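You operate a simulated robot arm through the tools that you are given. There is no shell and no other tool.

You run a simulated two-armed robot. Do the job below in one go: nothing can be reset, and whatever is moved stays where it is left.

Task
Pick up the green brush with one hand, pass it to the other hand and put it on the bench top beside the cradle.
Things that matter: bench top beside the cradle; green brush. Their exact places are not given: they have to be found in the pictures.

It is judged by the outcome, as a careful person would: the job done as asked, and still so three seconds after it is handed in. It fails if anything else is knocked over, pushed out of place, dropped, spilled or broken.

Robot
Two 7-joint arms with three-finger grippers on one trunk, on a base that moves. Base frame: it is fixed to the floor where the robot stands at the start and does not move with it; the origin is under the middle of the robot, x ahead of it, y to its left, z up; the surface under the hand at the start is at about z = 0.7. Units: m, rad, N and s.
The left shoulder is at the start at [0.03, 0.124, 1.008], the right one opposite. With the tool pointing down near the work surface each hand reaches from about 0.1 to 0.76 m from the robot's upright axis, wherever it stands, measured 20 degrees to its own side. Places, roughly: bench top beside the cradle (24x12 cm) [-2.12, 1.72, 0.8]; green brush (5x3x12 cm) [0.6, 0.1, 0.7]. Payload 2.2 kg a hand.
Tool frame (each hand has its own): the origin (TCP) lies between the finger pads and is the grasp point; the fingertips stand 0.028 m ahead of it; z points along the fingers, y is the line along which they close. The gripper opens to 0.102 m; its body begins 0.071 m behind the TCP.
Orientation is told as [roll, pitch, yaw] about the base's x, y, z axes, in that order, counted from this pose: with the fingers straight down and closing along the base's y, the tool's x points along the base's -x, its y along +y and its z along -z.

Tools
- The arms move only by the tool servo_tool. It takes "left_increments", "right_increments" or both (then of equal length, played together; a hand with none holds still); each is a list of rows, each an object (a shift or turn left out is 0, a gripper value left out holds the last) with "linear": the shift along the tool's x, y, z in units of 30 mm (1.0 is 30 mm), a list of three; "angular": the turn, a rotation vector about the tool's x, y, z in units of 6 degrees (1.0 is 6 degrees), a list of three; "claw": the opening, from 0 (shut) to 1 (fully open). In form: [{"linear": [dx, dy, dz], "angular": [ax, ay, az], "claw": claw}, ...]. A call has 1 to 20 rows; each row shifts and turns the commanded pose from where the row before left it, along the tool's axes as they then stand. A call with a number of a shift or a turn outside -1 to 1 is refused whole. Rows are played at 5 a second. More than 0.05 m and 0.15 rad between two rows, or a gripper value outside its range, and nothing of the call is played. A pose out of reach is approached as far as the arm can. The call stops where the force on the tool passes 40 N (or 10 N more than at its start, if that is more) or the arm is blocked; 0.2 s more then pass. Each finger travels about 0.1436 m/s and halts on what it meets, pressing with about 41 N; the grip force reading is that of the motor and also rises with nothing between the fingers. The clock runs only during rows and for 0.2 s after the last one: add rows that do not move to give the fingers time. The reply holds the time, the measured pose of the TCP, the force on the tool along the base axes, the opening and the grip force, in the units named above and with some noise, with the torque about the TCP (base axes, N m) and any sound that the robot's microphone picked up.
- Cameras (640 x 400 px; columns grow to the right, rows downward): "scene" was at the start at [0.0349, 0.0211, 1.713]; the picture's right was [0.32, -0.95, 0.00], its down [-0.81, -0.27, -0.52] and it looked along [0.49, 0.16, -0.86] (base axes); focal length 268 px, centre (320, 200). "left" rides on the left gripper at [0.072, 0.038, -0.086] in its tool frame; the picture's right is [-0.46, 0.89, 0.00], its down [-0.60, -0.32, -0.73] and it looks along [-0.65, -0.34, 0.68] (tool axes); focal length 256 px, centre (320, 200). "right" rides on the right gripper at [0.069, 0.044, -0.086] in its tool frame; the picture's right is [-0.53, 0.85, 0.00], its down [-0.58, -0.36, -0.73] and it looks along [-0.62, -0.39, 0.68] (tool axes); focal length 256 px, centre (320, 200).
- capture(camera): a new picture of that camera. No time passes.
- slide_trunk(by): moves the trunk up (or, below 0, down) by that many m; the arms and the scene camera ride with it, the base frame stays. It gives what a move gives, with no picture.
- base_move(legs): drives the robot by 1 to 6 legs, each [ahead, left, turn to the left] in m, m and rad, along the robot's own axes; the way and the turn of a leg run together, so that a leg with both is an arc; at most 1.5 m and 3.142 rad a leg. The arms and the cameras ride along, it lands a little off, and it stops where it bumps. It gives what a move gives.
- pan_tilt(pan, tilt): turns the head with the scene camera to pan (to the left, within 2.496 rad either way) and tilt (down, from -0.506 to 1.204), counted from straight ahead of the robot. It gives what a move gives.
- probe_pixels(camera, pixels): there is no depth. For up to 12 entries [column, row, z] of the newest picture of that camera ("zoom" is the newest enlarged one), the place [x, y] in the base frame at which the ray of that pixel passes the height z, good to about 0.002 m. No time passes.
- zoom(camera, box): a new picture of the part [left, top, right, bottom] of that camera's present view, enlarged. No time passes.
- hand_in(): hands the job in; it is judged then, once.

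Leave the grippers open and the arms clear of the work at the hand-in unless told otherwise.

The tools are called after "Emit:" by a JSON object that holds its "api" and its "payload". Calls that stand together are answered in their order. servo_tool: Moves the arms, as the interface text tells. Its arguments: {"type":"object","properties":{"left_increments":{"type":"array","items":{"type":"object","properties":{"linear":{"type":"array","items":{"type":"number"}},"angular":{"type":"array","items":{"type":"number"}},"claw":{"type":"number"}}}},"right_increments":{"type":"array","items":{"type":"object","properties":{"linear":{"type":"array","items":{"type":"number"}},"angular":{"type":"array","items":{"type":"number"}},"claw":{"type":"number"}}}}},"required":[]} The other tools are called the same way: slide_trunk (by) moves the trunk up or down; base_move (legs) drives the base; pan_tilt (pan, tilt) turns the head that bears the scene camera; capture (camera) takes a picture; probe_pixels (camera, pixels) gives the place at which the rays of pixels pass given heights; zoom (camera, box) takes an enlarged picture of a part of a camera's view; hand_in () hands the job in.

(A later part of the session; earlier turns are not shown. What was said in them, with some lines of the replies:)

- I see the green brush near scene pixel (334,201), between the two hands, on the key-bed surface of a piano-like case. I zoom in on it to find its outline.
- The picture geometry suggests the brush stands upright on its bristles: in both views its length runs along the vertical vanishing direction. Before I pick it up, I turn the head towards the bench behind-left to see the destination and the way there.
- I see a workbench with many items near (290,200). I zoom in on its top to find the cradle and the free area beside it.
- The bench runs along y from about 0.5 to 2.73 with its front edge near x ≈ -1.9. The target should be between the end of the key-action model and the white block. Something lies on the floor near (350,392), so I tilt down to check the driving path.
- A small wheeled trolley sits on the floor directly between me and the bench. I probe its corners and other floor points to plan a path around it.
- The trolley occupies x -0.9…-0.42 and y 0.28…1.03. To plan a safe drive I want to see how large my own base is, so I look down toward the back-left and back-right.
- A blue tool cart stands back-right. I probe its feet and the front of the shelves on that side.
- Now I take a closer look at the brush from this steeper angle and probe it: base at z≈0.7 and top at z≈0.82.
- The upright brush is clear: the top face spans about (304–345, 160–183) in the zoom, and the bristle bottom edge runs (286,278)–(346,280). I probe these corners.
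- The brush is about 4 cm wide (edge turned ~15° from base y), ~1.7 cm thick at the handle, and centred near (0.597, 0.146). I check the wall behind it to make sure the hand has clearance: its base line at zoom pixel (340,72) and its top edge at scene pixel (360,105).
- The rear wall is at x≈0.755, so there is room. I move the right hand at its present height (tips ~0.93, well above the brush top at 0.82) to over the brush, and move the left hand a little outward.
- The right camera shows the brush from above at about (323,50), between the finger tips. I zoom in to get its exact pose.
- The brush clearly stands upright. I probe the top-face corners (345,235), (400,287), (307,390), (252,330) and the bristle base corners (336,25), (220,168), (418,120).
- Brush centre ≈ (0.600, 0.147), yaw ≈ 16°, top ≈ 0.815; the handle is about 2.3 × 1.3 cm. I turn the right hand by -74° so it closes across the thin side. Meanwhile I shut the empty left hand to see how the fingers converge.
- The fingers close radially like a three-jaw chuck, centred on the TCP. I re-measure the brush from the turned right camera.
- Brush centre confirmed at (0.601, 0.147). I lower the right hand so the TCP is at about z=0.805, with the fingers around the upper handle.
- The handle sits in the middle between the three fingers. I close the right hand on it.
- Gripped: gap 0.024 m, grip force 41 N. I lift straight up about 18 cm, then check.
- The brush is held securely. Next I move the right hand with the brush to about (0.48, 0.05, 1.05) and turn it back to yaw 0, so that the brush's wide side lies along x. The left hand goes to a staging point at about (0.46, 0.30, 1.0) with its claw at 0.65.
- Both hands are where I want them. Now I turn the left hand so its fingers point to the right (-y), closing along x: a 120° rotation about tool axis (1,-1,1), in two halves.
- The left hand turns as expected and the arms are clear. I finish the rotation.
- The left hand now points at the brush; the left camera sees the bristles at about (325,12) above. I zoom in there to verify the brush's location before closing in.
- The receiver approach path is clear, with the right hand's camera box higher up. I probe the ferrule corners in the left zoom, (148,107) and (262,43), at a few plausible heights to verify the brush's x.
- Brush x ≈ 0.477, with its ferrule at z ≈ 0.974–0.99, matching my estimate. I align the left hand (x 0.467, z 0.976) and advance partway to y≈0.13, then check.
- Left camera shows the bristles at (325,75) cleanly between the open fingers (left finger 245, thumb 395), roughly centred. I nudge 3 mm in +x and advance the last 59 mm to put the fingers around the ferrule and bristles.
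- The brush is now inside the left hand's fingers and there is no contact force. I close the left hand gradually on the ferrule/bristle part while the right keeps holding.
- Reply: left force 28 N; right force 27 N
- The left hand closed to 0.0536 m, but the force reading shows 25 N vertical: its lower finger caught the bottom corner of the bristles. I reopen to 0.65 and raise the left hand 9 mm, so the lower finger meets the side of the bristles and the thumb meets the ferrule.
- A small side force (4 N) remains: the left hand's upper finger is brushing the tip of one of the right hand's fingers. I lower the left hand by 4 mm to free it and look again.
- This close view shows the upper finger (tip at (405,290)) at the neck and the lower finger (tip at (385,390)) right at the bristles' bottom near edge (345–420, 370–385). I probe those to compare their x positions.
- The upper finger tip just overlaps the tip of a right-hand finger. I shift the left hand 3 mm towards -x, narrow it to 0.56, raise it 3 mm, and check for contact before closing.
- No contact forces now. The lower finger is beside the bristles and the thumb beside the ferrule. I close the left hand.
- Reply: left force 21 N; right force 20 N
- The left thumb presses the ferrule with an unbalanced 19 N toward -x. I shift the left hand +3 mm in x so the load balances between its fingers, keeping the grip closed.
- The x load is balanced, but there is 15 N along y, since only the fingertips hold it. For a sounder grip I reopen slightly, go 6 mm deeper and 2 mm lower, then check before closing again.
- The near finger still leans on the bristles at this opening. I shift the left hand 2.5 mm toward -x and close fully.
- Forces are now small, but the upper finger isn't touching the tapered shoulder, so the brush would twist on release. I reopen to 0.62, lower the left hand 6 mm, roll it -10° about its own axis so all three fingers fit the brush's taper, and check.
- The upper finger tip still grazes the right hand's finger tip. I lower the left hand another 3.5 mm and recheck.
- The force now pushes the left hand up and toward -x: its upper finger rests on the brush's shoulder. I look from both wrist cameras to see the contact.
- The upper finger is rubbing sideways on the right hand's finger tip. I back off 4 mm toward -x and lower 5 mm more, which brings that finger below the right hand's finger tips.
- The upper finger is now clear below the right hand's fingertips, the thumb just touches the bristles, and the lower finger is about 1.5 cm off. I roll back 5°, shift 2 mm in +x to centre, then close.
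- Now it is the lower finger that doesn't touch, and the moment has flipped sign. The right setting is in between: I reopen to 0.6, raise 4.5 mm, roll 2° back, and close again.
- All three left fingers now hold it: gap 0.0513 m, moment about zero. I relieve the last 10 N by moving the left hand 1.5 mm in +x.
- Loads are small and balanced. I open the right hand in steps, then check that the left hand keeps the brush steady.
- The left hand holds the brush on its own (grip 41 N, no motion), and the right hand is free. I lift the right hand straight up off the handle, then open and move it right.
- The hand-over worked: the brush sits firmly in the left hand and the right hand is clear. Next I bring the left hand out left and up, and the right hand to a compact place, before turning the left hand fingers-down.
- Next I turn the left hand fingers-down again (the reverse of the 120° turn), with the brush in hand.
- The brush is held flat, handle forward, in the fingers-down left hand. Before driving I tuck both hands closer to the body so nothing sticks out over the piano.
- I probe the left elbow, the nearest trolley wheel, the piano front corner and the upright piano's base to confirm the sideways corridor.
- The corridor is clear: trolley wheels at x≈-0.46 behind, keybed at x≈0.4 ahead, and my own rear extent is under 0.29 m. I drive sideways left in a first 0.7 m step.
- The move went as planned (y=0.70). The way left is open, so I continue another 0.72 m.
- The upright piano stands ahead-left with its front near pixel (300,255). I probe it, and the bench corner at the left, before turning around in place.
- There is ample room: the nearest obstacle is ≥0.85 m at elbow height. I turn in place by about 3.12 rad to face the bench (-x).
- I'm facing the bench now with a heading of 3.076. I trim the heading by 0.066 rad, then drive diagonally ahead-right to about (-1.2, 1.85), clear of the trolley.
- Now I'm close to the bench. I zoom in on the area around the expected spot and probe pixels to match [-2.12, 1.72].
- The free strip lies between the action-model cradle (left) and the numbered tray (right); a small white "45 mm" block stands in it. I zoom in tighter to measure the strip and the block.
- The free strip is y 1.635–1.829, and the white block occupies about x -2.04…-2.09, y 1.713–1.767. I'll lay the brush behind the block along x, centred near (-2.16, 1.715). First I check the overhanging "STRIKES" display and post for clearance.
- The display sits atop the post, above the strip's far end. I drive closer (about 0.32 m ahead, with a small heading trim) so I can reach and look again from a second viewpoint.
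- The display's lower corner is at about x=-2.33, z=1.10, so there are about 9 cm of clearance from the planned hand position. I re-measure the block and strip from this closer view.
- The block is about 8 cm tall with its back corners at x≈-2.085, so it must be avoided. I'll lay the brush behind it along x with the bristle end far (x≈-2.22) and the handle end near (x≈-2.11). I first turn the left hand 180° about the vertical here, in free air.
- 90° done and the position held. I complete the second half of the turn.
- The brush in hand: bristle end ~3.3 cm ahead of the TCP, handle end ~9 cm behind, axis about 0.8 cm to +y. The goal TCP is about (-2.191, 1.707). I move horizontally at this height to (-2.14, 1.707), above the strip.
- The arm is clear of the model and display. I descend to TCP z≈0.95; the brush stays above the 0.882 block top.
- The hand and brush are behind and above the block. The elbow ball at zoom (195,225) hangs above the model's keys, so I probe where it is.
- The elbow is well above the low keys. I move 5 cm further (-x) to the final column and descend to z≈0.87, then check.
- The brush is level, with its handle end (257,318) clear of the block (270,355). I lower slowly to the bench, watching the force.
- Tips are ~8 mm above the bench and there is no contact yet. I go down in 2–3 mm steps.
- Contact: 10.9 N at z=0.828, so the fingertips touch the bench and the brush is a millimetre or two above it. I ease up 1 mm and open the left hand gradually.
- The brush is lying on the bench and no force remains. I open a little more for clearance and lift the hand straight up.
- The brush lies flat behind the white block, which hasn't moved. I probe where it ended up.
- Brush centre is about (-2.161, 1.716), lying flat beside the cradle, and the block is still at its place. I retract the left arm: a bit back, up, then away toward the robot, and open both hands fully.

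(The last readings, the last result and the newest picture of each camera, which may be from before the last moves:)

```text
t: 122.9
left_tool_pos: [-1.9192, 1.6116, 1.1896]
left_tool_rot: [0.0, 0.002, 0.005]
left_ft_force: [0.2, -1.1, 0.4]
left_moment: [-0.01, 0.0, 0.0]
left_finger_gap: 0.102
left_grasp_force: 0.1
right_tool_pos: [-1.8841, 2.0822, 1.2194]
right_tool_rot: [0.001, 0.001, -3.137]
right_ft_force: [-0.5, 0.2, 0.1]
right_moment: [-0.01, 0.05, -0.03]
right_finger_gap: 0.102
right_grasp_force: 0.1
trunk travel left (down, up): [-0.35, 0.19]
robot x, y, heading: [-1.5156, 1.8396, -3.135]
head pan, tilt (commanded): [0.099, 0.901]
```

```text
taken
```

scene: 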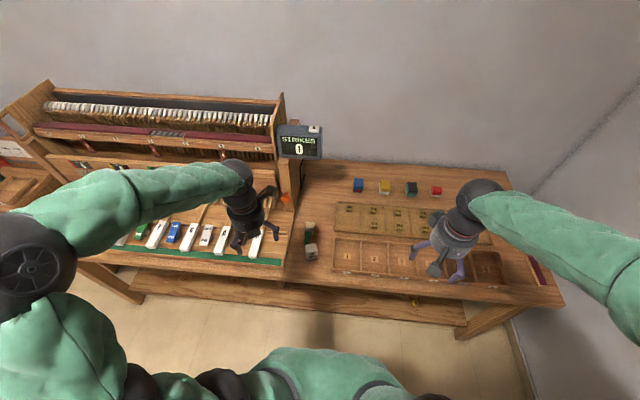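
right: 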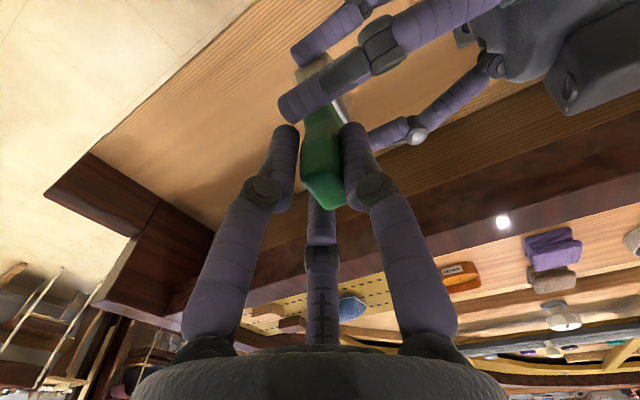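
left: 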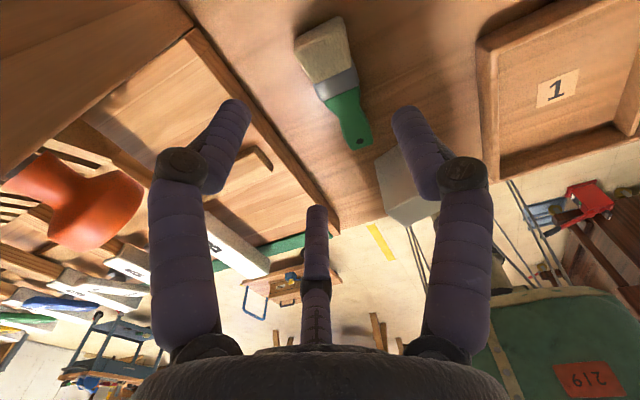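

Both hands are open and off the work. I back the base off 0.3 m so the arms are fully clear of the bench, then take a last look.

Emit:
{"api": "base_move", "payload": {"legs": [[-0.3, 0, 0]]}}

Emit:
{"api": "capture", "payload": {"camera": "scene"}}

Emit:
{"api": "zoom", "payload": {"camera": "scene", "box": [260, 150, 420, 260]}}

```text
t: 125.0
left_tool_pos: [-1.6159, 1.6138, 1.1895]
left_tool_rot: [0.0, 0.003, 0.001]
left_ft_force: [0.3, -0.1, 0.8]
left_moment: [0.01, 0.02, -0.03]
left_finger_gap: 0.1019
left_grasp_force: 0.0
right_tool_pos: [-1.5794, 2.0834, 1.2203]
right_tool_rot: [-0.001, 0.001, -3.138]
right_ft_force: [-0.2, -0.2, -0.2]
right_moment: [0.01, 0.03, -0.02]
right_finger_gap: 0.1021
right_grasp_force: 0.0
trunk travel left (down, up): [-0.35, 0.19]
robot x, y, heading: [-1.21, 1.8372, -3.139]
head pan, tilt (commanded): [0.099, 0.901]
```

```text
taken
```

scene: 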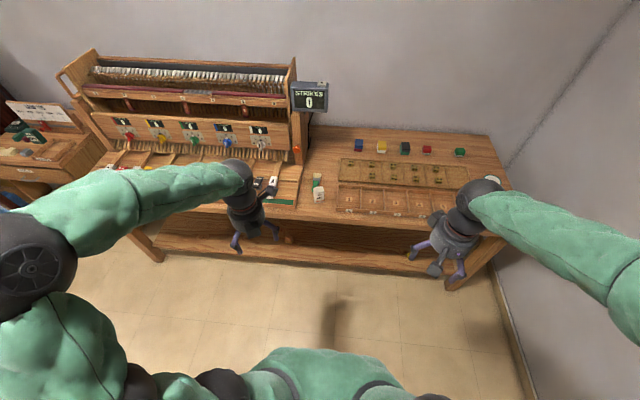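

```text
3.64 times, centred on (340, 205) of scene
```

zoom: 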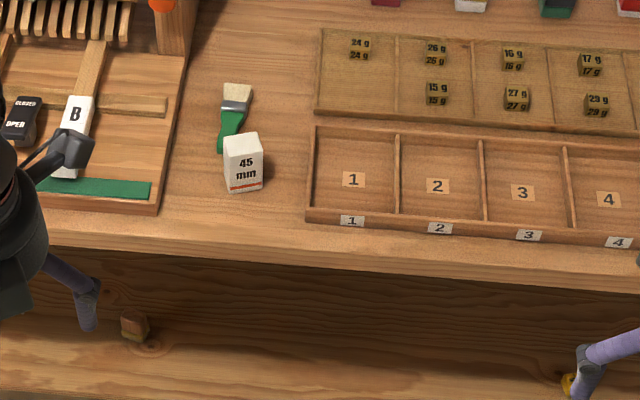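

The green brush lies flat on the bench top beside the cradle, at (235,115) in the zoom. The white block, tray and model are undisturbed, both grippers are open and the arms are clear. I hand the job in.

Emit:
{"api": "hand_in", "payload": {}}

```text
The job is handed in.
```

The green brush is on the bench top beside the cradle, and I have handed the job in. I picked it up with the right hand, passed it to the left over the piano keybed, and set it down with the left.

- **Position:** it lies flat, bristle end away from the robot, centred at about (-2.16, 1.72). I took the cradle to be the piano-action model on the bench, and put the brush in the free strip to its right.
- **Surroundings:** the white "45 mm" block stands about 3 cm from the handle end and was not touched. In the last pictures the tray and the model also look undisturbed.
- **Hand-over:** it took several tries to get a firm left-hand grip before the right hand let go. The brush was not dropped.
- **At hand-in:** both grippers were open, the arms were clear, and the base was backed off 0.3 m from the bench.
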